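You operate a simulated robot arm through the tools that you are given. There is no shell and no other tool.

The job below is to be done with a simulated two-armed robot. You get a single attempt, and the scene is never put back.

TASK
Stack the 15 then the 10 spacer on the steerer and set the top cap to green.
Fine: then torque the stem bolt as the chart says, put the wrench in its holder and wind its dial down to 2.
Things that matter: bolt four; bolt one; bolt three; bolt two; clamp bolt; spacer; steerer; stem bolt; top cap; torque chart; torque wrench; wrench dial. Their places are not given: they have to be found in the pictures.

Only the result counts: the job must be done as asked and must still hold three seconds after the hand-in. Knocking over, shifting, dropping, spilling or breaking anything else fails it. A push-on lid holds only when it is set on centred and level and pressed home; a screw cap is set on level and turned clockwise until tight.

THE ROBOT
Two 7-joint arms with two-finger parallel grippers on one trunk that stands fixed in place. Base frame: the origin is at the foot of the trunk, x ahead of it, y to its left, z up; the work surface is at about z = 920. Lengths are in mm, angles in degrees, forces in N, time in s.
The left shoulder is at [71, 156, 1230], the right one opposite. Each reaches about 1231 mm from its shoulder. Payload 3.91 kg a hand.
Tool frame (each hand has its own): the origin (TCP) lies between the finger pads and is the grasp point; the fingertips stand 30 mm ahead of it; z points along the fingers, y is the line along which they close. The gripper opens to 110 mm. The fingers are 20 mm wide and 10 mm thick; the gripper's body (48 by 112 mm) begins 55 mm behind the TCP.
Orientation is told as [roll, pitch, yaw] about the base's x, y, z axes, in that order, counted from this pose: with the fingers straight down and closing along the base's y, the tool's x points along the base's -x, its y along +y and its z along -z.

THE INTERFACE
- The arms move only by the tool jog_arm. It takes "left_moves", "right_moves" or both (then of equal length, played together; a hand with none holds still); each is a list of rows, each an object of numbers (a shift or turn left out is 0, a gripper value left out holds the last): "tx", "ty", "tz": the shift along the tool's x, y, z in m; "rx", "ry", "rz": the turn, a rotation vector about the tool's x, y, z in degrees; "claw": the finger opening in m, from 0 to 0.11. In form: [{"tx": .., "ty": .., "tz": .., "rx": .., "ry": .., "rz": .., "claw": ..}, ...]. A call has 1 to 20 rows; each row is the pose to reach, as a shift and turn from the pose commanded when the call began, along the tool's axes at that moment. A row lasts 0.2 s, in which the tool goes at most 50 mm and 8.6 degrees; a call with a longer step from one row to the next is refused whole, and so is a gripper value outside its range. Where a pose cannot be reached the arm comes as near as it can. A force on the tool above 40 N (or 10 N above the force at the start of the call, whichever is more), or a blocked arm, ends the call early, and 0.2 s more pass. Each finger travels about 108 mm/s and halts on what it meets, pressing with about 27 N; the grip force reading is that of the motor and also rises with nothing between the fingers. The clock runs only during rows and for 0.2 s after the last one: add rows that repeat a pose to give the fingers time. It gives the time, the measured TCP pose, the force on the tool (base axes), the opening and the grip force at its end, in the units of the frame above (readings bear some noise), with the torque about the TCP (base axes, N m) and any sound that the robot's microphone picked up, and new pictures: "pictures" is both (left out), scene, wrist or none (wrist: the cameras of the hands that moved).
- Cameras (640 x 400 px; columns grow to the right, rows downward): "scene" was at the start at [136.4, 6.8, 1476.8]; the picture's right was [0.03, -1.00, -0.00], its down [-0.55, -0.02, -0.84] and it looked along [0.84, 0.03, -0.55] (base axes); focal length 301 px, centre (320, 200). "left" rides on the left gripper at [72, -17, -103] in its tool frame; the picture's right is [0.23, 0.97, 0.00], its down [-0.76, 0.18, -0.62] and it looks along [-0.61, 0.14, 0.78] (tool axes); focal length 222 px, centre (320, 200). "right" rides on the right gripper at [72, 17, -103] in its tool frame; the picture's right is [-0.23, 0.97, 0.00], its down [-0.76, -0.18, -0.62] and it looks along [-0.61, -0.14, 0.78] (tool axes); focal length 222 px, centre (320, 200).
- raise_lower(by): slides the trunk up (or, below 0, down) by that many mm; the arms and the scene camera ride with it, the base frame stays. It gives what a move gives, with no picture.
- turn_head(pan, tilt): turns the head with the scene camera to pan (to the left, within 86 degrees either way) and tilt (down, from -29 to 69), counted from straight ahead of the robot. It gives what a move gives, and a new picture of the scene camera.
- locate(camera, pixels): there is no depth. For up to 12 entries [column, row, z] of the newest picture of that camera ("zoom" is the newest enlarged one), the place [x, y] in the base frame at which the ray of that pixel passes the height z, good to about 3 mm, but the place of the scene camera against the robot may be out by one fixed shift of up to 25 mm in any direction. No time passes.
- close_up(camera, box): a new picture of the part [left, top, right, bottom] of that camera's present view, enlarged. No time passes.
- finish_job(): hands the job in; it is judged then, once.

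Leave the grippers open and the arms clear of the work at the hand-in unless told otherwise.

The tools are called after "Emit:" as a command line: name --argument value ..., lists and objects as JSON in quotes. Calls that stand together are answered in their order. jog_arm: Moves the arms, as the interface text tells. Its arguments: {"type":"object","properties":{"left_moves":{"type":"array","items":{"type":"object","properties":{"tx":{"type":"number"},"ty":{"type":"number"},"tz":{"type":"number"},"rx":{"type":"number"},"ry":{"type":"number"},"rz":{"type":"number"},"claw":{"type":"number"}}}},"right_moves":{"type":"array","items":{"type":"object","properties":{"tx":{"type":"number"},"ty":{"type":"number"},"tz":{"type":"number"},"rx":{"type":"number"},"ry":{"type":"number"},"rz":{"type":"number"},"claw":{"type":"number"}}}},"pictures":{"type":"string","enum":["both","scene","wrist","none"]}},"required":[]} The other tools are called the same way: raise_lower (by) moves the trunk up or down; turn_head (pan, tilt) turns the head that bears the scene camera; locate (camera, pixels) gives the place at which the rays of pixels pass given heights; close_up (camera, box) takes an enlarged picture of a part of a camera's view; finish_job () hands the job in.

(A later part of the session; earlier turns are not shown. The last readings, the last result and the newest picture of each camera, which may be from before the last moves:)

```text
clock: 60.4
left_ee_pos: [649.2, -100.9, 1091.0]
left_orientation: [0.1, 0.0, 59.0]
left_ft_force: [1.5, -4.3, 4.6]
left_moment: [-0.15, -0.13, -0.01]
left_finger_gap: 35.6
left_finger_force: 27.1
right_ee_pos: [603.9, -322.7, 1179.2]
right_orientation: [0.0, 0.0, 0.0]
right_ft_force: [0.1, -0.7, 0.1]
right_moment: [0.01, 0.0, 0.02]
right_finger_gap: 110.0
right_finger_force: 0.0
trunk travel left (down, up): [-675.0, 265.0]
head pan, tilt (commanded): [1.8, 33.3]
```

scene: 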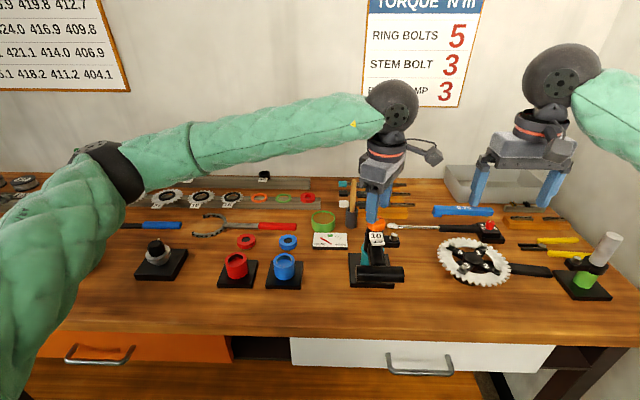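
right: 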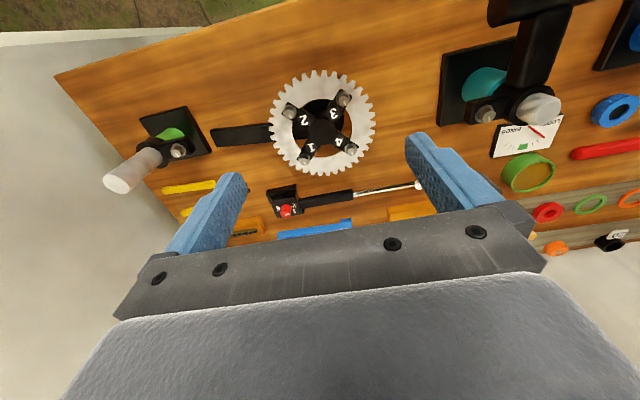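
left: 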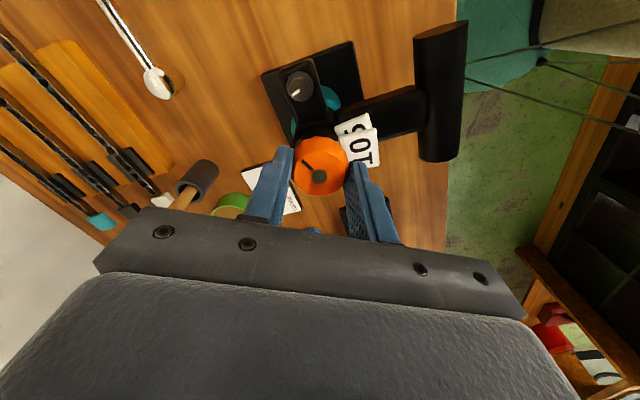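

Forces are now small. I'll turn clockwise from +59° by 112° and watch the gauge.

Emit:
jog_arm --left_moves '[{"rz": 8}, {"rz": 16}, {"rz": 24}, {"rz": 32}, {"rz": 40}, {"rz": 48}, {"rz": 56}, {"rz": 64}, {"rz": 72}, {"rz": 80}, {"rz": 88}, {"rz": 96}, {"rz": 104}, {"rz": 112}, {"rz": 112}]' --pictures "both"

Emit:
close_up --camera "scene" --box '[305, 220, 355, 255]'

Emit:
close_up --camera "scene" --box '[350, 200, 400, 250]'

Emit:
close_up --camera "left" --box '[260, 90, 380, 210]'

```text
clock: 63.6
left_ee_pos: [649.6, -100.2, 1091.5]
left_orientation: [-0.1, 0.0, -53.0]
left_ft_force: [-5.3, 1.7, -14.3]
left_moment: [0.08, 0.14, -0.06]
left_finger_gap: 36.2
left_finger_force: 26.7
right_ee_pos: [603.3, -321.0, 1180.6]
right_orientation: [0.0, 0.0, -0.1]
right_ft_force: [-0.4, 0.6, 1.1]
right_moment: [-0.02, 0.02, -0.01]
right_finger_gap: 110.2
right_finger_force: 0.0
trunk travel left (down, up): [-675.0, 265.0]
head pan, tilt (commanded): [1.8, 33.3]
```

scene: 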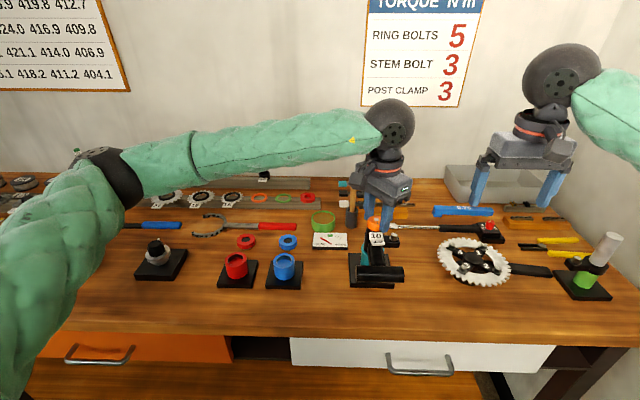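
left: 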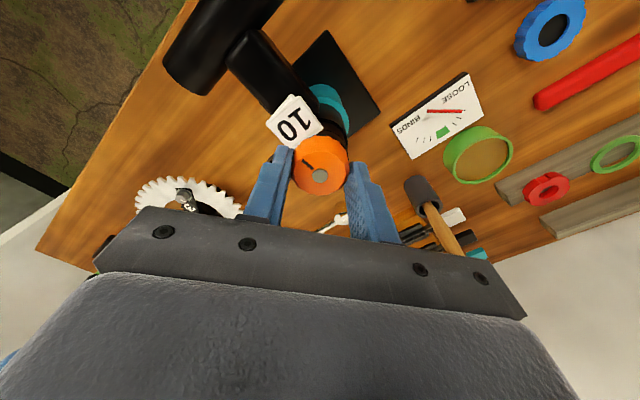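

```text
11.43 times, centred on (330, 238) of scene
```

zoom: 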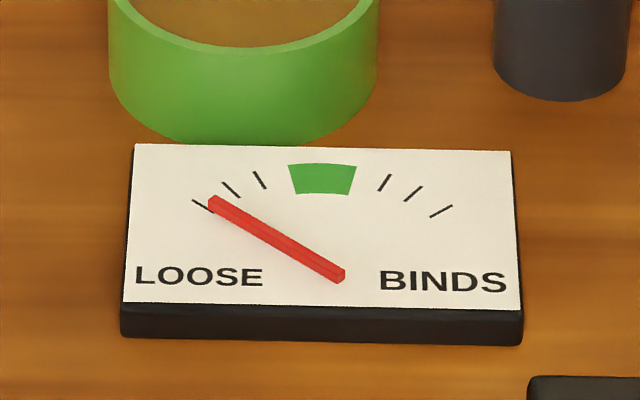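

```text
8.00 times, centred on (375, 225) of scene
```

zoom: 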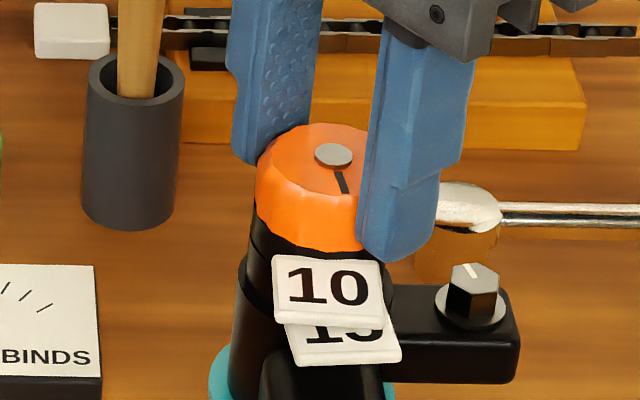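

```text
3.33 times, centred on (320, 150) of left
```

zoom: 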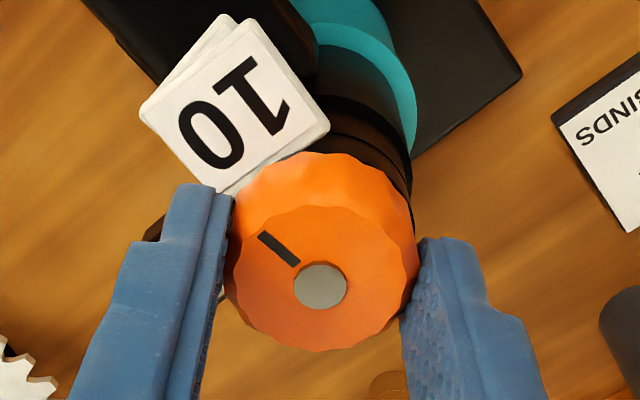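

The z force went to -14 N, so the cap is threading down, and the gauge is still LOOSE. I'll follow it down 1.5 mm and keep turning clockwise another 56°.

Emit:
jog_arm --left_moves '[{"tz": 0.0015}, {"rz": 8, "tz": 0.0016}, {"rz": 16, "tz": 0.0018}, {"rz": 24, "tz": 0.0019}, {"rz": 32, "tz": 0.0021}, {"rz": 40, "tz": 0.0022}, {"rz": 48, "tz": 0.0024}, {"rz": 56, "tz": 0.0025}, {"rz": 56, "tz": 0.0025}]' --pictures "both"

Emit:
close_up --camera "scene" --box '[305, 220, 355, 255]'

Emit:
close_up --camera "scene" --box '[350, 200, 400, 250]'

```text
clock: 65.6
left_ee_pos: [650.5, -100.2, 1092.4]
left_orientation: [-0.1, 0.1, -76.9]
left_ft_force: [3.6, -0.9, 21.2]
left_moment: [-0.05, -0.1, -0.02]
left_finger_gap: 36.1
left_finger_force: 27.1
left hand out of reach, approached as far as the arm can: row 5, 6, 7, 8, 9
right_ee_pos: [601.6, -321.6, 1180.2]
right_orientation: [0.1, 0.0, 0.0]
right_ft_force: [0.5, 0.3, 0.1]
right_moment: [-0.02, -0.01, -0.01]
right_finger_gap: 109.9
right_finger_force: 0.1
trunk travel left (down, up): [-675.0, 265.0]
head pan, tilt (commanded): [1.8, 33.3]
```

scene: 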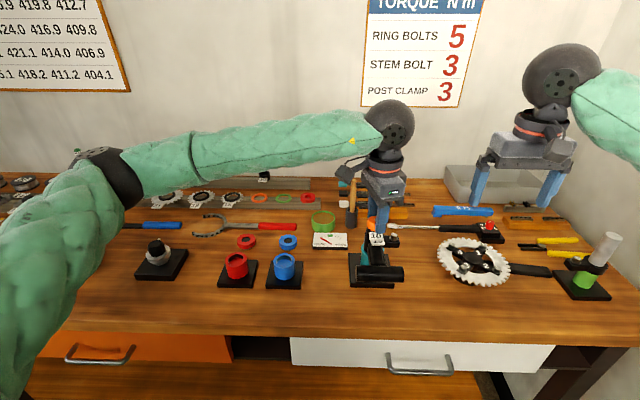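
left: 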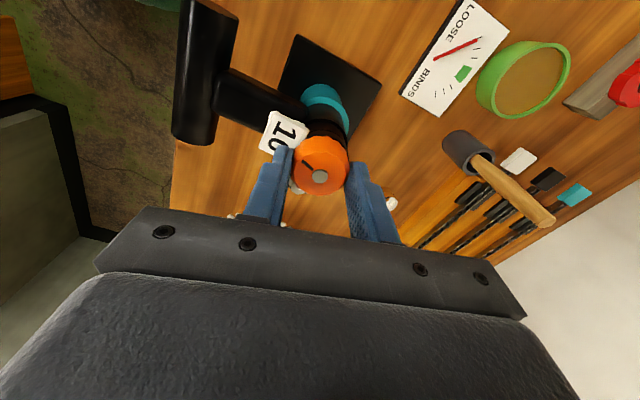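

```text
11.43 times, centred on (330, 238) of scene
```

zoom: 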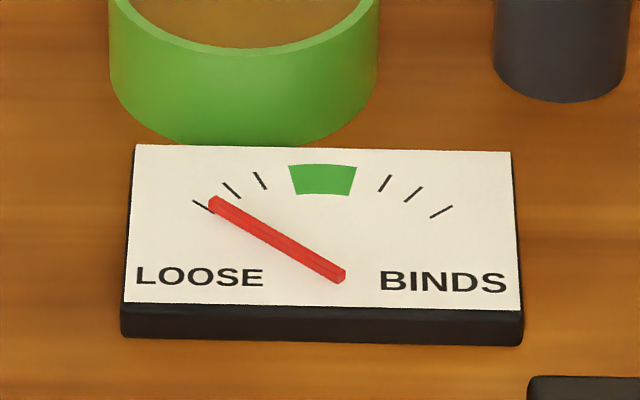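

```text
8.00 times, centred on (375, 225) of scene
```

zoom: 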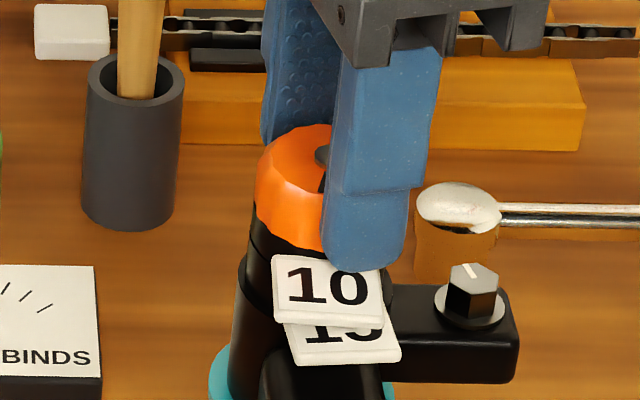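

The wrist's clockwise limit is about -77°, the gauge still reads LOOSE, and the cap's height looks unchanged. I'll release, lift a little, rewind counter-clockwise as far as it goes, and inspect the cap.

Emit:
jog_arm --left_moves '[{"tz": 0, "claw": 0.042}, {"tz": -0.001, "claw": 0.05}, {"tz": -0.008, "claw": 0.055}, {"tz": -0.02, "claw": 0.055}, {"tz": -0.02, "rz": -8}, {"tz": -0.02, "rz": -16}, {"tz": -0.02, "rz": -24}, {"tz": -0.02, "rz": -32}, {"tz": -0.02, "rz": -40}, {"tz": -0.02, "rz": -48}, {"tz": -0.02, "rz": -56}, {"tz": -0.02, "rz": -56}]' --pictures "both"

Emit:
close_up --camera "scene" --box '[350, 200, 400, 250]'

Emit:
close_up --camera "left" --box '[260, 70, 380, 190]'

```text
clock: 68.2
left_ee_pos: [650.5, -100.4, 1108.9]
left_orientation: [0.0, 0.0, -20.9]
left_ft_force: [-1.6, 0.1, 0.3]
left_moment: [0.02, -0.03, -0.01]
left_finger_gap: 54.9
left_finger_force: 0.1
right_ee_pos: [601.1, -322.9, 1179.8]
right_orientation: [0.0, 0.0, 0.0]
right_ft_force: [0.7, 0.9, 0.8]
right_moment: [-0.02, 0.02, 0.01]
right_finger_gap: 109.8
right_finger_force: 0.0
trunk travel left (down, up): [-675.0, 265.0]
head pan, tilt (commanded): [1.8, 33.3]
```

scene: 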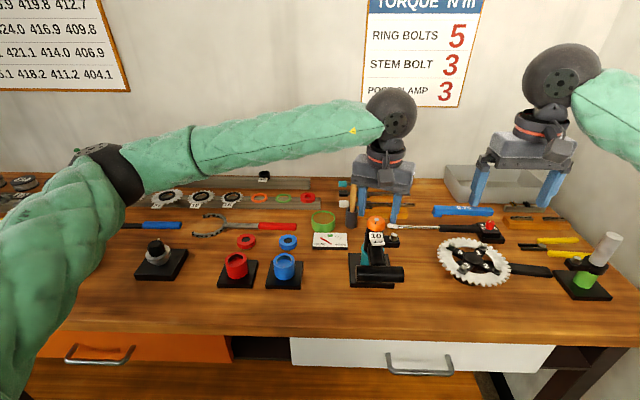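
left: 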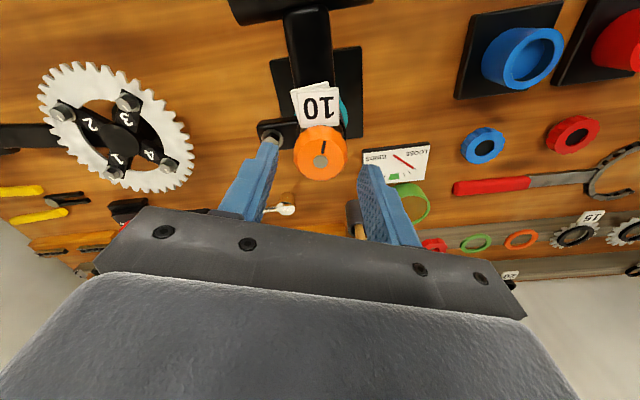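

```text
8.00 times, centred on (375, 225) of scene
```

zoom: 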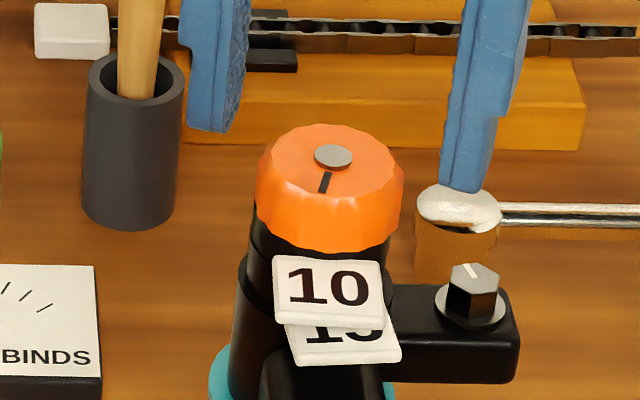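

```text
3.33 times, centred on (320, 130) of left
```

zoom: 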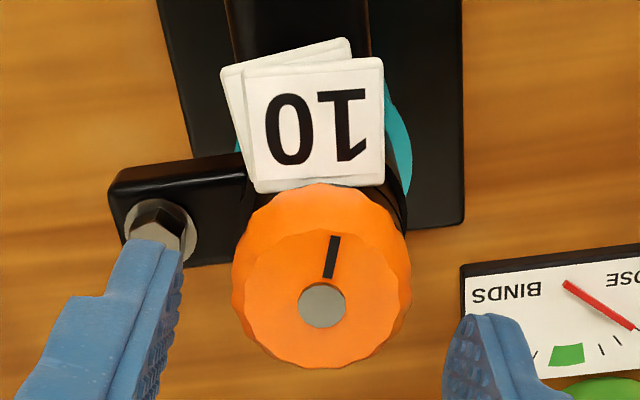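

The mark turned with the hand, and the earlier -14 N pull shows the cap is captured by its thread, so it probably just needs more turns. I'll rewind further counter-clockwise, toward +95°, before regripping.

Emit:
jog_arm --left_moves '[{"rz": -8}, {"rz": -16}, {"rz": -24}, {"rz": -32}, {"rz": -40}, {"rz": -48}, {"rz": -56}, {"rz": -64}, {"rz": -72}, {"rz": -80}, {"rz": -88}, {"rz": -96}, {"rz": -104}, {"rz": -112}, {"rz": -116}, {"rz": -116}]' --pictures "wrist"

Emit:
close_up --camera "left" --box '[260, 70, 380, 190]'

```text
clock: 71.6
left_ee_pos: [650.7, -102.2, 1108.9]
left_orientation: [0.0, 0.1, 95.1]
left_ft_force: [0.2, 0.6, 0.3]
left_moment: [0.02, 0.0, -0.01]
left_finger_gap: 55.1
left_finger_force: 0.1
right_ee_pos: [601.8, -323.1, 1180.5]
right_orientation: [0.0, 0.1, 0.0]
right_ft_force: [0.2, 0.0, -0.3]
right_moment: [-0.01, 0.02, 0.02]
right_finger_gap: 109.8
right_finger_force: 0.1
trunk travel left (down, up): [-675.0, 265.0]
head pan, tilt (commanded): [1.8, 33.3]
```

left: 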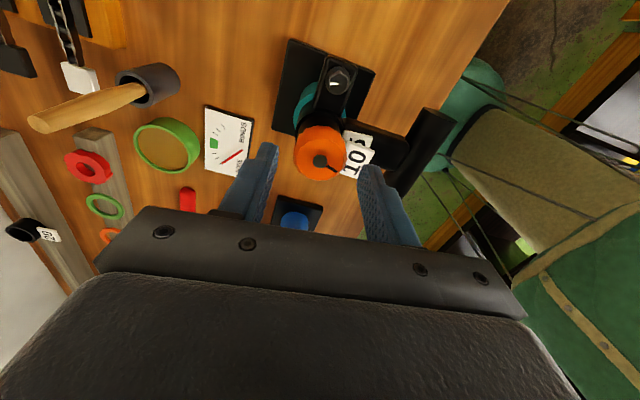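

```text
3.33 times, centred on (320, 130) of left
```

zoom: 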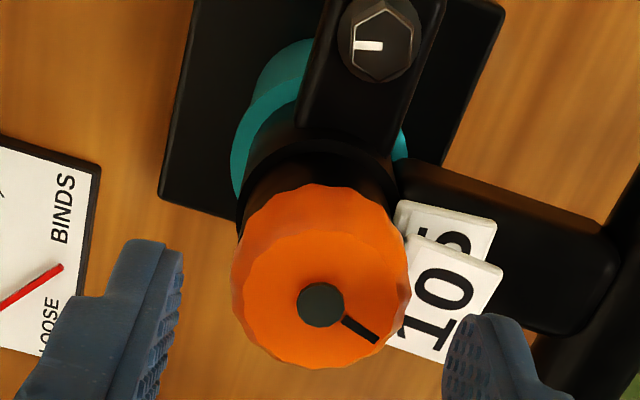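

Yaw +95° is reachable and the cap is centred under the hand. I'll lower 17 mm, grip again, and read the forces.

Emit:
jog_arm --left_moves '[{"tz": 0.009}, {"tz": 0.017}, {"tz": 0.017, "claw": 0.045}, {"tz": 0.017, "claw": 0.036}, {"tz": 0.017, "claw": 0.03}, {"tz": 0.017, "claw": 0.03}, {"tz": 0.017, "claw": 0.03}]' --pictures "none"

```text
clock: 73.2
left_ee_pos: [648.7, -99.5, 1092.1]
left_orientation: [0.0, 0.0, 94.9]
left_ft_force: [-3.0, -0.2, -1.1]
left_moment: [0.01, 0.14, 0.05]
left_finger_gap: 36.2
left_finger_force: 27.0
right_ee_pos: [601.9, -321.7, 1179.8]
right_orientation: [0.0, 0.0, 0.0]
right_ft_force: [0.1, 0.1, -0.5]
right_moment: [0.0, 0.0, 0.01]
right_finger_gap: 110.2
right_finger_force: 0.2
trunk travel left (down, up): [-675.0, 265.0]
head pan, tilt (commanded): [1.8, 33.3]
```

The grip is clean with forces near zero. I'll turn clockwise about 160° in one go.

Emit:
jog_arm --left_moves '[{"rz": 8.4}, {"rz": 16.8}, {"rz": 25.2}, {"rz": 33.6}, {"rz": 42}, {"rz": 50.4}, {"rz": 58.8}, {"rz": 67.2}, {"rz": 75.6}, {"rz": 84}, {"rz": 92.4}, {"rz": 100.8}, {"rz": 109.2}, {"rz": 117.6}, {"rz": 126}, {"rz": 134.4}, {"rz": 142.8}, {"rz": 151.2}, {"rz": 159.6}, {"rz": 159.6}]' --pictures "both"

Emit:
close_up --camera "scene" --box '[305, 220, 355, 255]'

Emit:
close_up --camera "scene" --box '[350, 200, 400, 250]'

Emit:
close_up --camera "left" --box '[260, 90, 380, 210]'

```text
clock: 77.4
left_ee_pos: [649.4, -101.0, 1091.5]
left_orientation: [0.0, 0.0, -64.6]
left_ft_force: [2.8, 0.7, 4.8]
left_moment: [0.02, -0.13, -0.04]
left_finger_gap: 36.2
left_finger_force: 26.8
right_ee_pos: [603.0, -322.4, 1180.7]
right_orientation: [0.1, 0.0, 0.0]
right_ft_force: [-0.2, -0.1, 0.2]
right_moment: [-0.05, 0.0, -0.01]
right_finger_gap: 109.8
right_finger_force: 0.0
trunk travel left (down, up): [-675.0, 265.0]
head pan, tilt (commanded): [1.8, 33.3]
```

scene: 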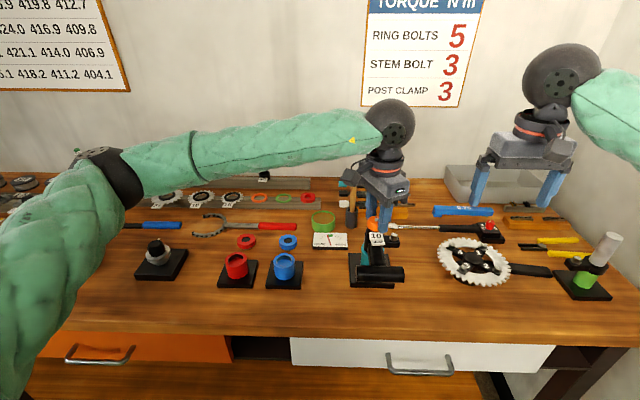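
left: 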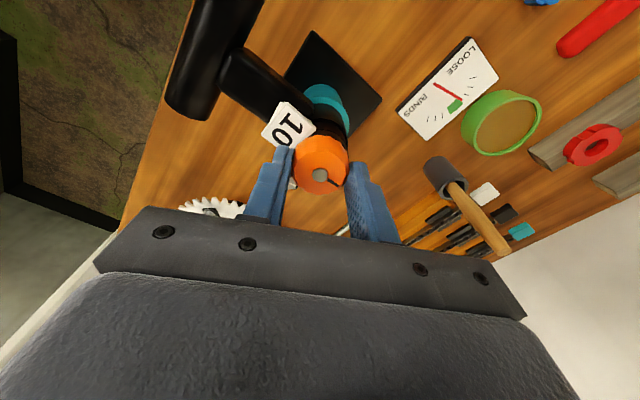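

```text
11.43 times, centred on (330, 238) of scene
```

zoom: 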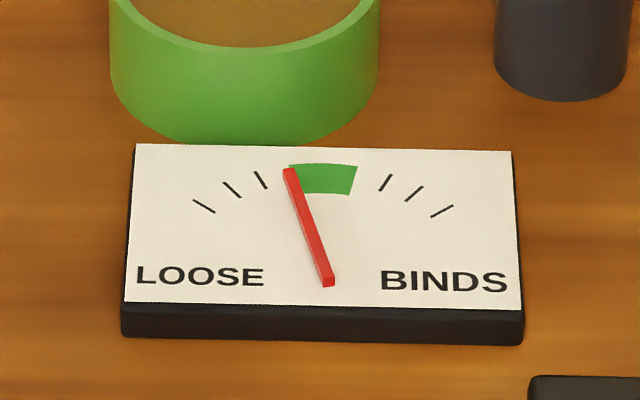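

```text
8.00 times, centred on (375, 225) of scene
```

zoom: 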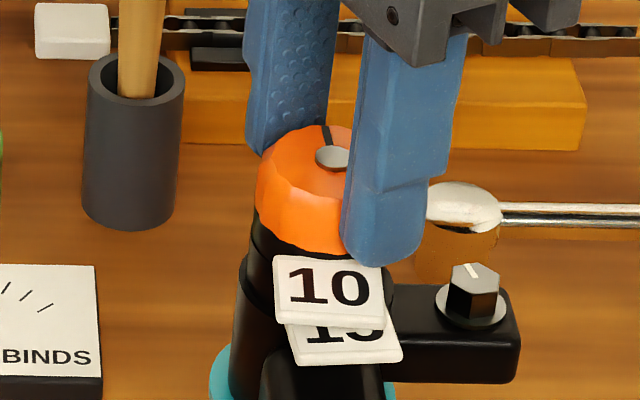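

```text
3.33 times, centred on (320, 150) of left
```

zoom: 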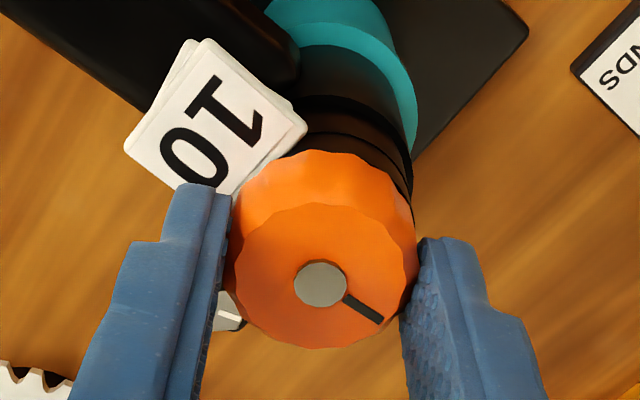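

The needle has jumped to the left edge of the green. I'll turn a small 10° more to learn the rate.

Emit:
jog_arm --left_moves '[{"rz": 5}, {"rz": 10}, {"rz": 10}]' --pictures "scene"

Emit:
close_up --camera "scene" --box '[305, 220, 355, 255]'

```text
clock: 78.2
left_ee_pos: [650.1, -101.7, 1092.1]
left_orientation: [0.0, 0.0, -74.6]
left_ft_force: [1.5, 0.8, 5.9]
left_moment: [0.04, -0.07, -0.01]
left_finger_gap: 36.1
left_finger_force: 26.8
right_ee_pos: [602.5, -321.8, 1180.8]
right_orientation: [0.0, 0.0, 0.1]
right_ft_force: [0.5, 0.4, -0.6]
right_moment: [0.01, -0.01, -0.03]
right_finger_gap: 110.0
right_finger_force: 0.0
trunk travel left (down, up): [-675.0, 265.0]
head pan, tilt (commanded): [1.8, 33.3]
```

scene: 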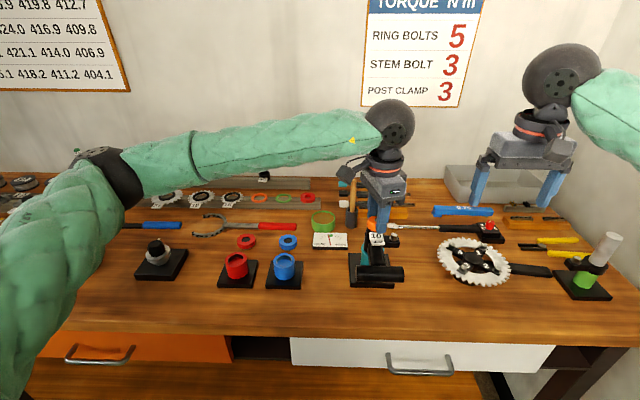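

```text
11.43 times, centred on (330, 238) of scene
```

zoom: 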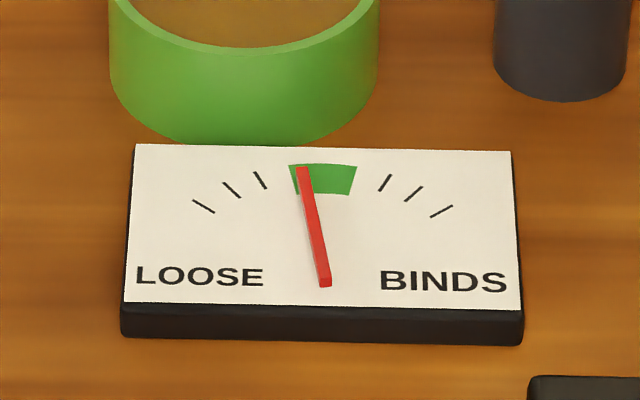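

The rate is about 5.4° of needle per 10° of cap, and the needle is now in the green. To centre it I need about 14° more, but the wrist limit is close, so I'll release, rewind about 40° and check the needle holds.

Emit:
jog_arm --left_moves '[{"tz": 0, "claw": 0.042}, {"tz": 0, "claw": 0.05}, {"tz": -0.008, "claw": 0.055}, {"tz": -0.012, "claw": 0.055}, {"tz": -0.012, "rz": -8}, {"tz": -0.012, "rz": -16}, {"tz": -0.012, "rz": -24}, {"tz": -0.012, "rz": -32}, {"tz": -0.012, "rz": -40}, {"tz": -0.012, "rz": -40}]' --pictures "both"

Emit:
close_up --camera "scene" --box '[305, 220, 355, 255]'

Emit:
close_up --camera "left" --box '[260, 70, 380, 190]'

```text
clock: 80.4
left_ee_pos: [649.9, -100.9, 1104.7]
left_orientation: [0.0, 0.1, -34.5]
left_ft_force: [0.5, 0.7, -0.3]
left_moment: [0.02, 0.01, 0.02]
left_finger_gap: 55.3
left_finger_force: 0.0
right_ee_pos: [603.3, -321.7, 1180.3]
right_orientation: [0.0, 0.0, -0.1]
right_ft_force: [0.2, 0.2, 1.4]
right_moment: [0.01, -0.02, 0.02]
right_finger_gap: 109.9
right_finger_force: 0.2
trunk travel left (down, up): [-675.0, 265.0]
head pan, tilt (commanded): [1.8, 33.3]
```

scene: 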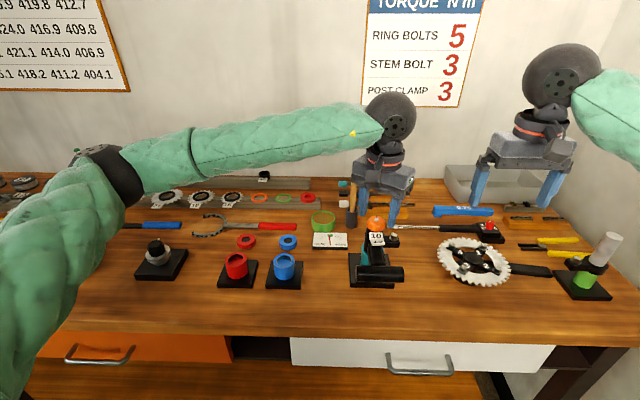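
left: 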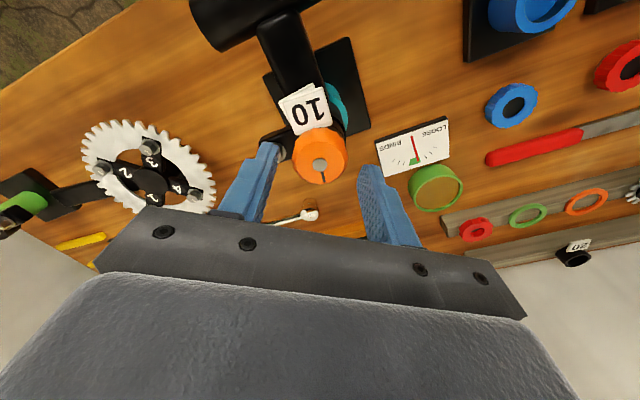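

```text
11.43 times, centred on (330, 238) of scene
```

zoom: 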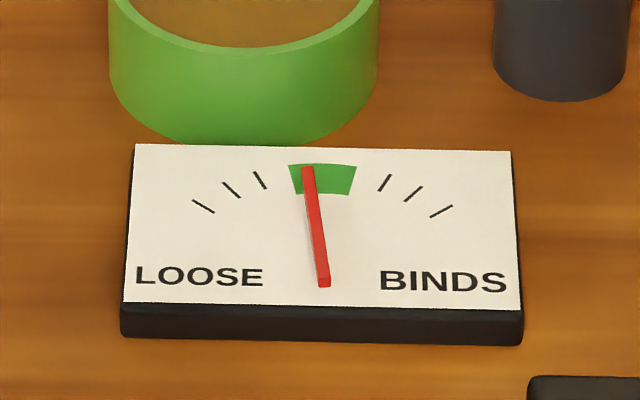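

```text
3.33 times, centred on (320, 130) of left
```

zoom: 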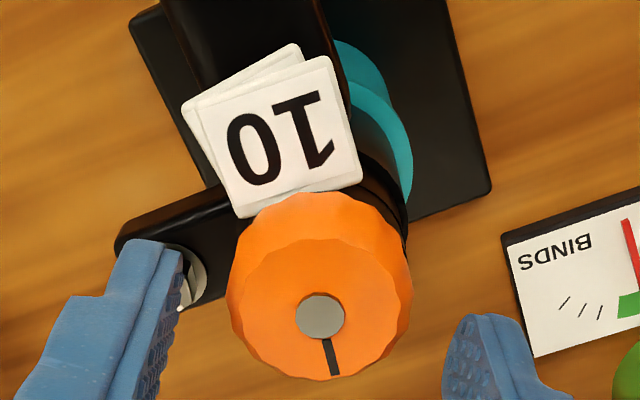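

The needle stays in green after release, about 5.6° short of centre. I'll regrip and turn about 10° more.

Emit:
jog_arm --left_moves '[{"tz": 0.006}, {"tz": 0.012}, {"tz": 0.012, "claw": 0.045}, {"tz": 0.012, "claw": 0.036}, {"tz": 0.012, "claw": 0.03}, {"tz": 0.012, "claw": 0.03}, {"tz": 0.012, "claw": 0.03}, {"tz": 0.012, "rz": 5}, {"tz": 0.012, "rz": 10}, {"tz": 0.012, "rz": 10}]' --pictures "scene"

Emit:
close_up --camera "scene" --box '[305, 220, 355, 255]'

```text
clock: 82.6
left_ee_pos: [650.8, -100.7, 1092.1]
left_orientation: [0.0, 0.0, -44.6]
left_ft_force: [-0.9, 0.4, -1.6]
left_moment: [0.0, 0.05, -0.04]
left_finger_gap: 36.2
left_finger_force: 26.8
right_ee_pos: [602.0, -322.4, 1179.5]
right_orientation: [0.0, 0.1, 0.0]
right_ft_force: [-0.2, 0.6, -0.6]
right_moment: [-0.05, -0.03, -0.02]
right_finger_gap: 110.2
right_finger_force: 0.1
trunk travel left (down, up): [-675.0, 265.0]
head pan, tilt (commanded): [1.8, 33.3]
```

scene: 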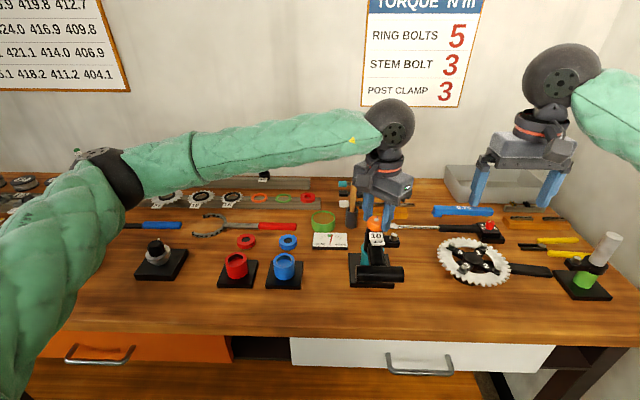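

```text
11.43 times, centred on (330, 238) of scene
```

zoom: 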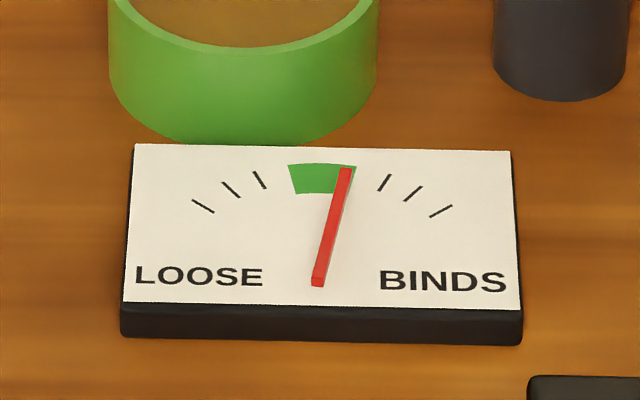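

The needle is now slightly past centre, near the right edge of green. I'll turn back about 6°.

Emit:
jog_arm --left_moves '[{"rz": -3}, {"rz": -6}, {"rz": -6}]' --pictures "scene"

Emit:
close_up --camera "scene" --box '[305, 220, 355, 255]'

```text
clock: 83.4
left_ee_pos: [650.3, -99.4, 1092.7]
left_orientation: [0.0, -0.1, -38.5]
left_ft_force: [-0.3, -0.5, -4.2]
left_moment: [-0.02, 0.01, 0.01]
left_finger_gap: 36.2
left_finger_force: 26.4
right_ee_pos: [602.2, -322.6, 1179.5]
right_orientation: [0.1, 0.0, 0.0]
right_ft_force: [0.0, -0.1, -1.0]
right_moment: [-0.03, -0.04, -0.01]
right_finger_gap: 110.0
right_finger_force: 0.2
trunk travel left (down, up): [-675.0, 265.0]
head pan, tilt (commanded): [1.8, 33.3]
```

scene: 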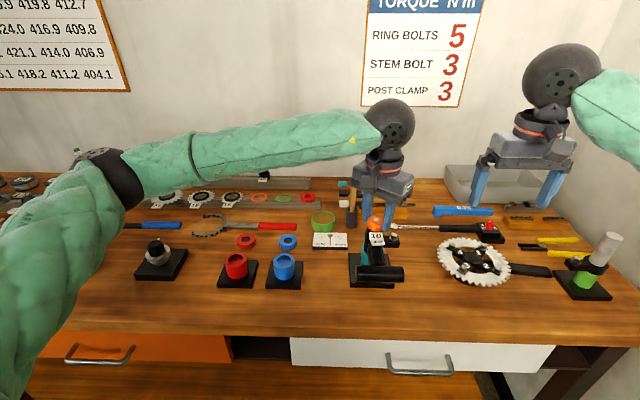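

```text
11.43 times, centred on (330, 238) of scene
```

zoom: 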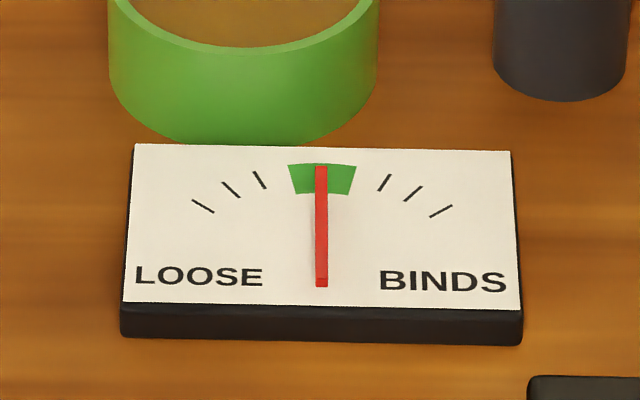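

The needle is dead centre in the green. I'll release gently, lift straight up and see whether it holds.

Emit:
jog_arm --left_moves '[{"tz": 0, "claw": 0.038}, {"tz": 0, "claw": 0.042}, {"tz": 0, "claw": 0.05}, {"tz": -0.005, "claw": 0.055}, {"tz": -0.02, "claw": 0.055}, {"tz": -0.05, "claw": 0.055}, {"tz": -0.05, "claw": 0.055}]' --pictures "both"

Emit:
close_up --camera "scene" --box '[305, 220, 355, 255]'

Emit:
close_up --camera "scene" --box '[350, 200, 400, 250]'

```text
clock: 85.0
left_ee_pos: [649.2, -99.2, 1140.4]
left_orientation: [-0.1, 0.0, -38.5]
left_ft_force: [0.5, -0.1, -0.4]
left_moment: [0.01, -0.01, 0.01]
left_finger_gap: 54.6
left_finger_force: 0.0
right_ee_pos: [604.1, -321.7, 1179.3]
right_orientation: [0.0, -0.1, 0.1]
right_ft_force: [0.3, -0.2, 0.4]
right_moment: [0.01, -0.02, 0.03]
right_finger_gap: 110.4
right_finger_force: 0.0
trunk travel left (down, up): [-675.0, 265.0]
head pan, tilt (commanded): [1.8, 33.3]
```

scene: 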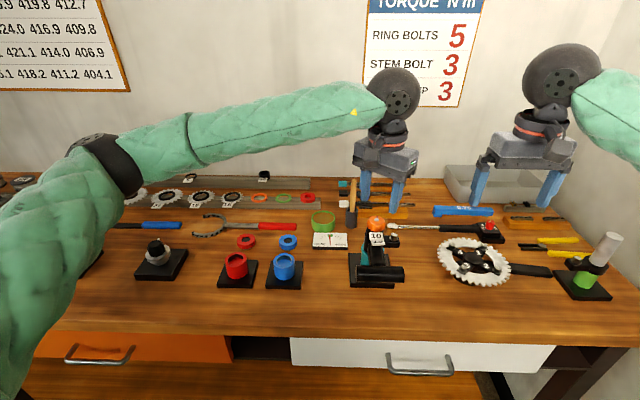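
left: 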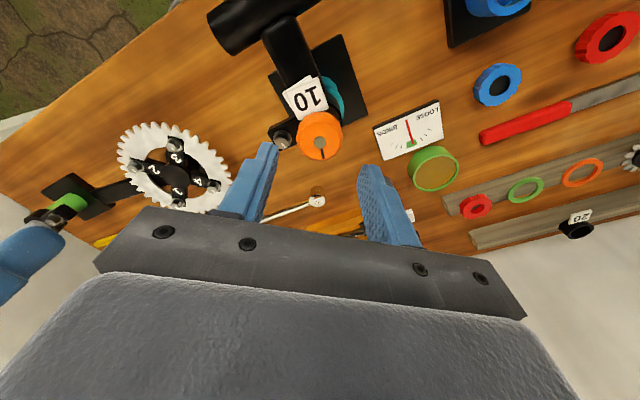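

```text
11.43 times, centred on (330, 238) of scene
```

zoom: 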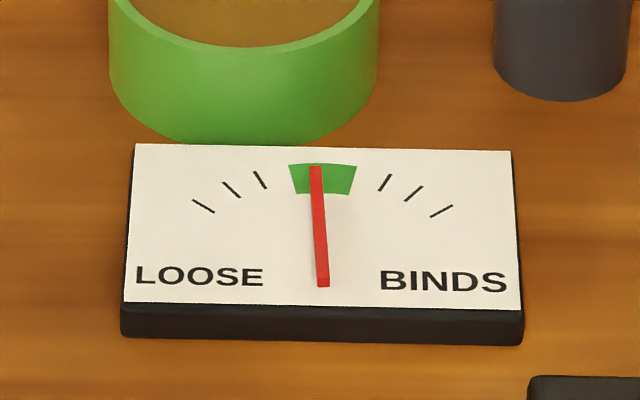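

```text
8.00 times, centred on (375, 225) of scene
```

zoom: 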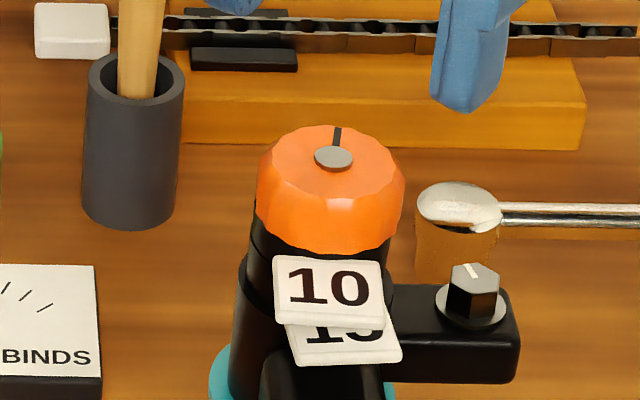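

The needle stays in green near centre with the hand off. Now I'll retreat the left arm to the left and bring the right hand over the wrench dial near (791,-436) for a close look.

Emit:
jog_arm --left_moves '[{"tz": -0.03, "rz": -4}, {"tx": 0.025, "ty": 0.032, "tz": -0.05, "rz": -8}, {"tx": 0.051, "ty": 0.065, "tz": -0.06, "rz": -12}, {"tx": 0.077, "ty": 0.097, "tz": -0.06, "rz": -17}, {"tx": 0.103, "ty": 0.129, "tz": -0.06, "rz": -22}, {"tx": 0.128, "ty": 0.161, "tz": -0.06, "rz": -27}, {"tx": 0.154, "ty": 0.193, "tz": -0.06, "rz": -32}, {"tx": 0.18, "ty": 0.226, "tz": -0.06, "rz": -38}, {"tx": 0.205, "ty": 0.258, "tz": -0.06, "rz": -38.5}]' --right_moves '[{"tx": -0.023, "ty": -0.014, "tz": 0.01}, {"tx": -0.047, "ty": -0.028, "tz": 0.02}, {"tx": -0.07, "ty": -0.043, "tz": 0.03}, {"tx": -0.094, "ty": -0.057, "tz": 0.05}, {"tx": -0.117, "ty": -0.071, "tz": 0.07}, {"tx": -0.141, "ty": -0.085, "tz": 0.09}, {"tx": -0.165, "ty": -0.1, "tz": 0.11}, {"tx": -0.188, "ty": -0.114, "tz": 0.12}, {"tx": -0.188, "ty": -0.114, "tz": 0.12}]' --pictures "both"

Emit:
close_up --camera "right" --box '[250, 60, 410, 180]'

```text
clock: 87.0
left_ee_pos: [647.4, 230.0, 1202.4]
left_orientation: [-0.1, 0.0, 0.0]
left_ft_force: [-0.8, 0.2, 0.1]
left_moment: [0.02, 0.03, 0.02]
left_finger_gap: 55.0
left_finger_force: 0.1
right_ee_pos: [788.3, -435.0, 1062.8]
right_orientation: [-0.1, 0.1, -0.1]
right_ft_force: [-1.3, 0.2, 0.7]
right_moment: [-0.02, -0.04, 0.0]
right_finger_gap: 110.2
right_finger_force: 0.1
trunk travel left (down, up): [-675.0, 265.0]
head pan, tilt (commanded): [1.8, 33.3]
```

scene: 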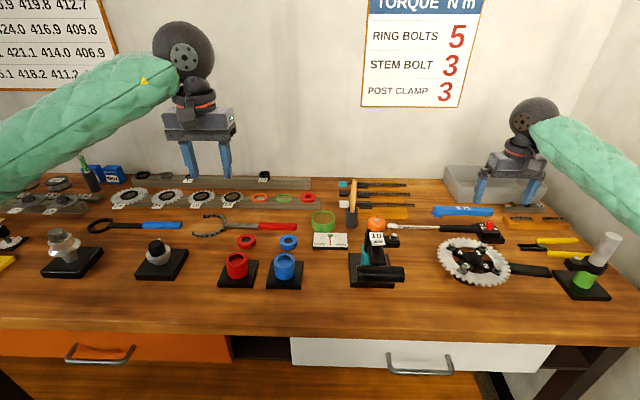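
right: 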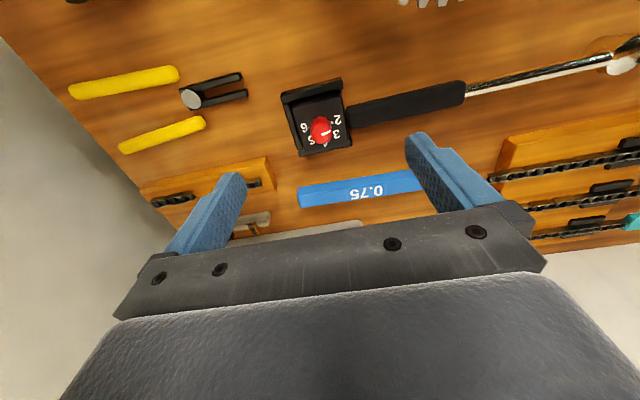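
left: 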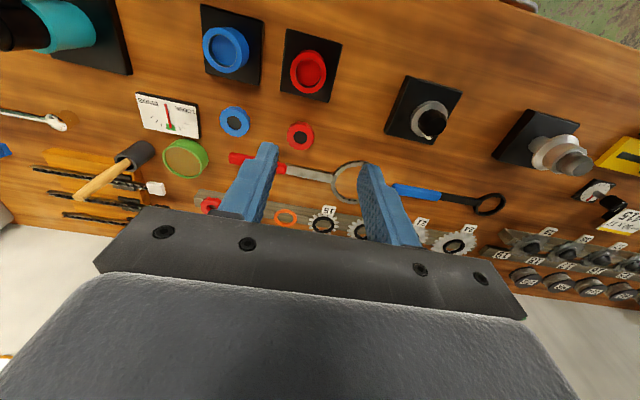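

```text
3.33 times, centred on (330, 120) of right
```

zoom: 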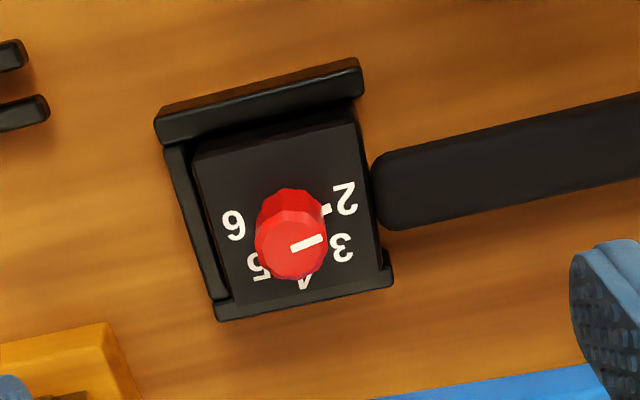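

The knob's pointer and top bar both indicate 2, with 3, 4, 5, 6 following clockwise. I'll lower over the knob, narrowing the fingers, to measure its height and centre.

Emit:
jog_arm --right_moves '[{"tx": -0.0018, "ty": 0.0014, "tz": 0.02, "claw": 0.08}, {"tx": -0.0018, "ty": 0.0014, "tz": 0.036, "claw": 0.06}, {"tx": -0.0018, "ty": 0.0014, "tz": 0.036, "claw": 0.05}, {"tx": -0.0018, "ty": 0.0014, "tz": 0.036, "claw": 0.05}]' --pictures "both"

Emit:
close_up --camera "right" --box '[260, 90, 380, 190]'

Emit:
close_up --camera "scene" --box '[460, 180, 530, 250]'

```text
clock: 88.0
left_ee_pos: [648.3, 229.6, 1202.7]
left_orientation: [0.0, 0.0, 0.0]
left_ft_force: [0.5, -0.2, -0.2]
left_moment: [0.01, -0.01, -0.02]
left_finger_gap: 55.1
left_finger_force: 0.0
right_ee_pos: [793.3, -432.8, 1024.4]
right_orientation: [0.0, 0.0, 0.0]
right_ft_force: [-0.3, 0.3, 0.1]
right_moment: [0.01, -0.02, 0.01]
right_finger_gap: 50.0
right_finger_force: 0.0
trunk travel left (down, up): [-675.0, 265.0]
head pan, tilt (commanded): [1.8, 33.3]
```

scene: 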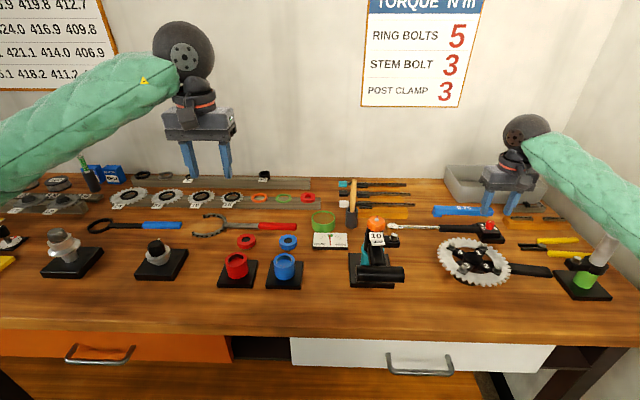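
right: 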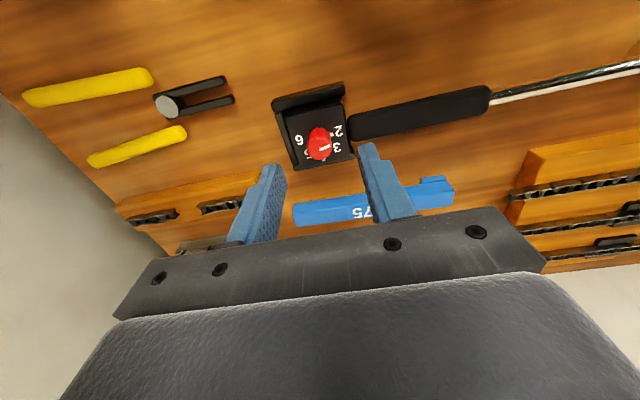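

```text
4.00 times, centred on (320, 140) of right
```

zoom: 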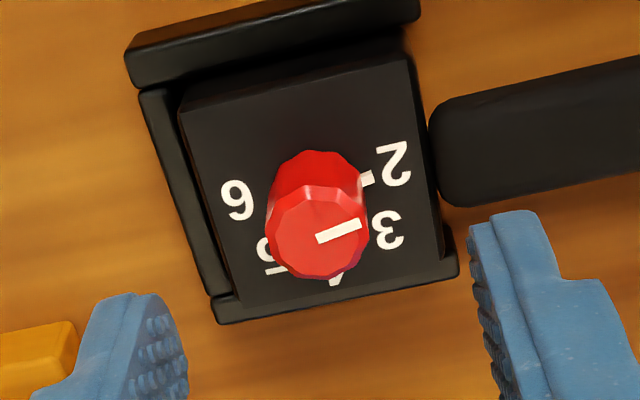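

```text
5.71 times, centred on (495, 215) of scene
```

zoom: 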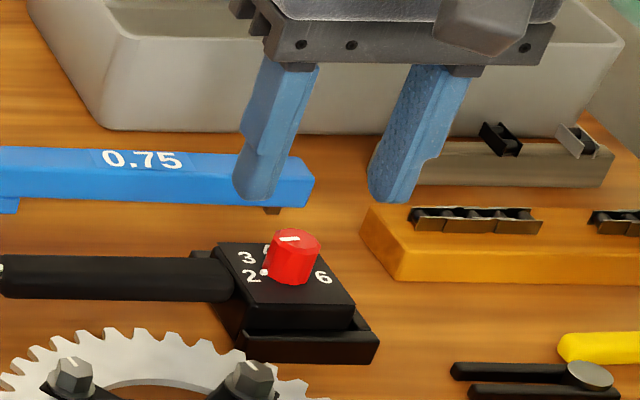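

I'll lower further in a cautious step (tips to about z=975, straddling the knob) and compare tip height with the knob in both views.

Emit:
jog_arm --right_moves '[{"tz": 0.01}, {"tz": 0.02}, {"tz": 0.02}]' --pictures "both"

Emit:
close_up --camera "right" --box '[260, 100, 380, 200]'

Emit:
close_up --camera "scene" --box '[460, 190, 530, 250]'

```text
clock: 88.8
left_ee_pos: [647.7, 230.0, 1203.6]
left_orientation: [0.0, 0.0, 0.1]
left_ft_force: [-0.7, 0.1, 0.5]
left_moment: [0.05, -0.01, 0.02]
left_finger_gap: 55.0
left_finger_force: 0.0
right_ee_pos: [792.6, -434.9, 1006.0]
right_orientation: [0.0, 0.0, 0.0]
right_ft_force: [-0.8, -0.3, 0.4]
right_moment: [-0.01, 0.02, 0.0]
right_finger_gap: 50.4
right_finger_force: 0.0
trunk travel left (down, up): [-675.0, 265.0]
head pan, tilt (commanded): [1.8, 33.3]
```

scene: 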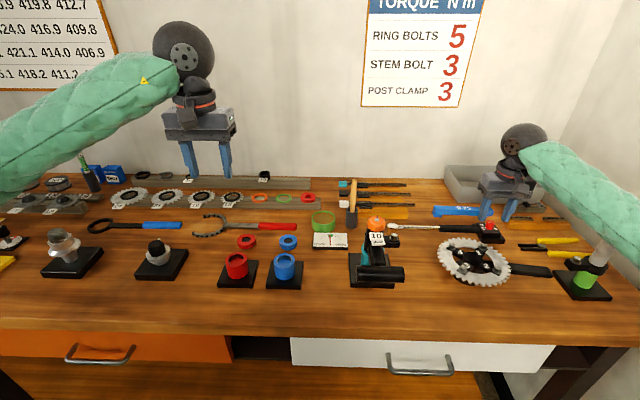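
right: 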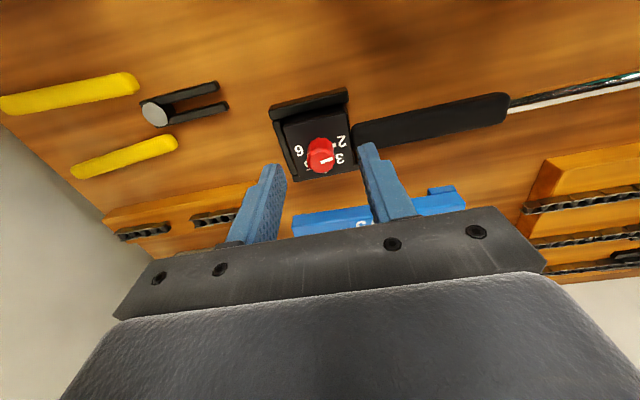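

```text
4.00 times, centred on (320, 150) of right
```

zoom: 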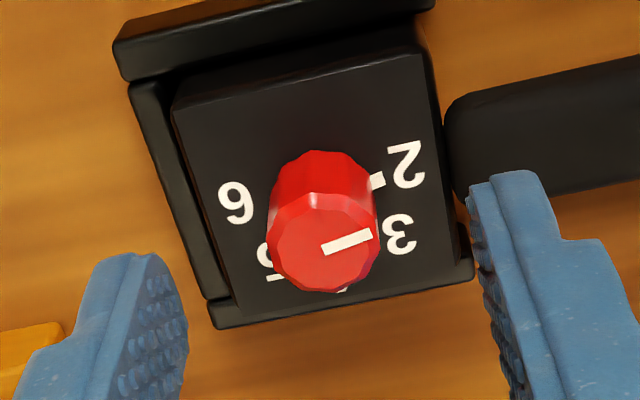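

```text
6.67 times, centred on (495, 220) of scene
```

zoom: 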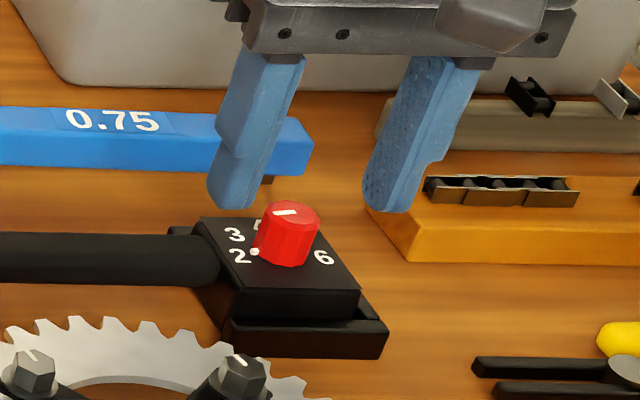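

The knob top is about z=970, its diameter about 19 and its base about z=950. I'll lower so the tips sit about 7 mm above the panel, check, and then grip the knob.

Emit:
jog_arm --right_moves '[{"tx": -0.001, "tz": 0.008}, {"tx": -0.001, "tz": 0.014}, {"tx": -0.001, "tz": 0.018}, {"tx": -0.001, "tz": 0.018}]' --pictures "both"

Emit:
close_up --camera "right" --box '[260, 120, 380, 220]'

Emit:
close_up --camera "scene" --box '[460, 190, 530, 250]'

```text
clock: 89.8
left_ee_pos: [642.2, 234.0, 1207.7]
left_orientation: [-0.3, -0.4, -0.1]
left_ft_force: [0.2, 0.8, -0.2]
left_moment: [-0.03, 0.0, 0.0]
left_finger_gap: 55.2
left_finger_force: 0.0
right_ee_pos: [788.5, -433.0, 999.1]
right_orientation: [-0.3, -0.7, -0.1]
right_ft_force: [0.7, 0.2, -0.3]
right_moment: [-0.03, -0.01, 0.02]
right_finger_gap: 49.9
right_finger_force: 0.2
trunk travel left (down, up): [-675.0, 265.0]
head pan, tilt (commanded): [1.8, 33.3]
```

scene: 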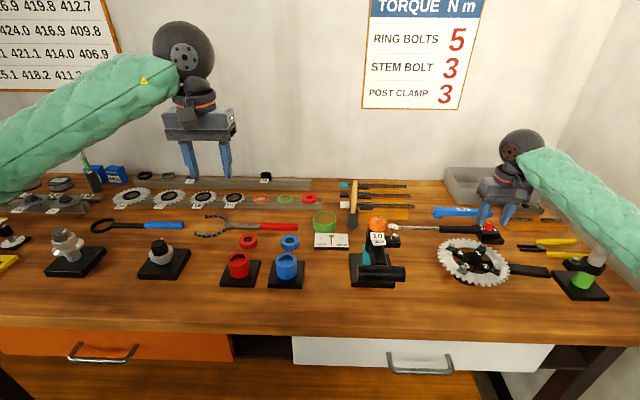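
right: 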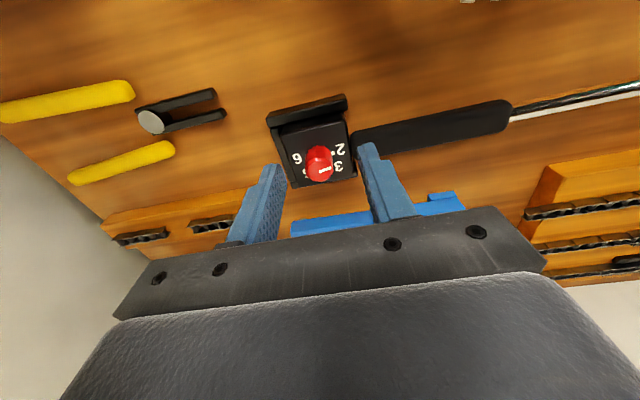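

```text
4.00 times, centred on (320, 170) of right
```

zoom: 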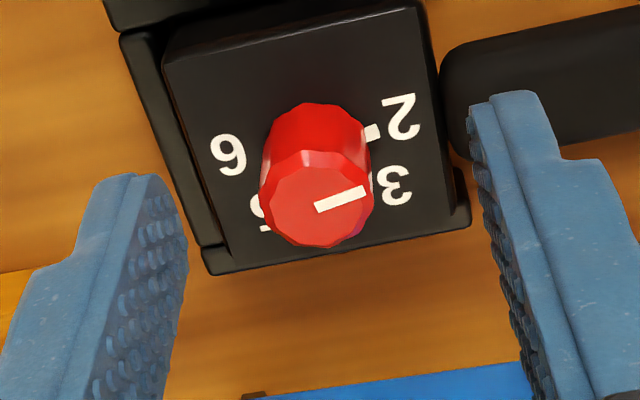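

```text
6.67 times, centred on (495, 220) of scene
```

zoom: 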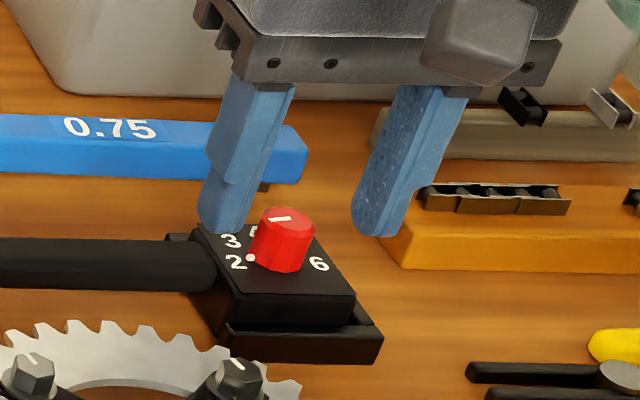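

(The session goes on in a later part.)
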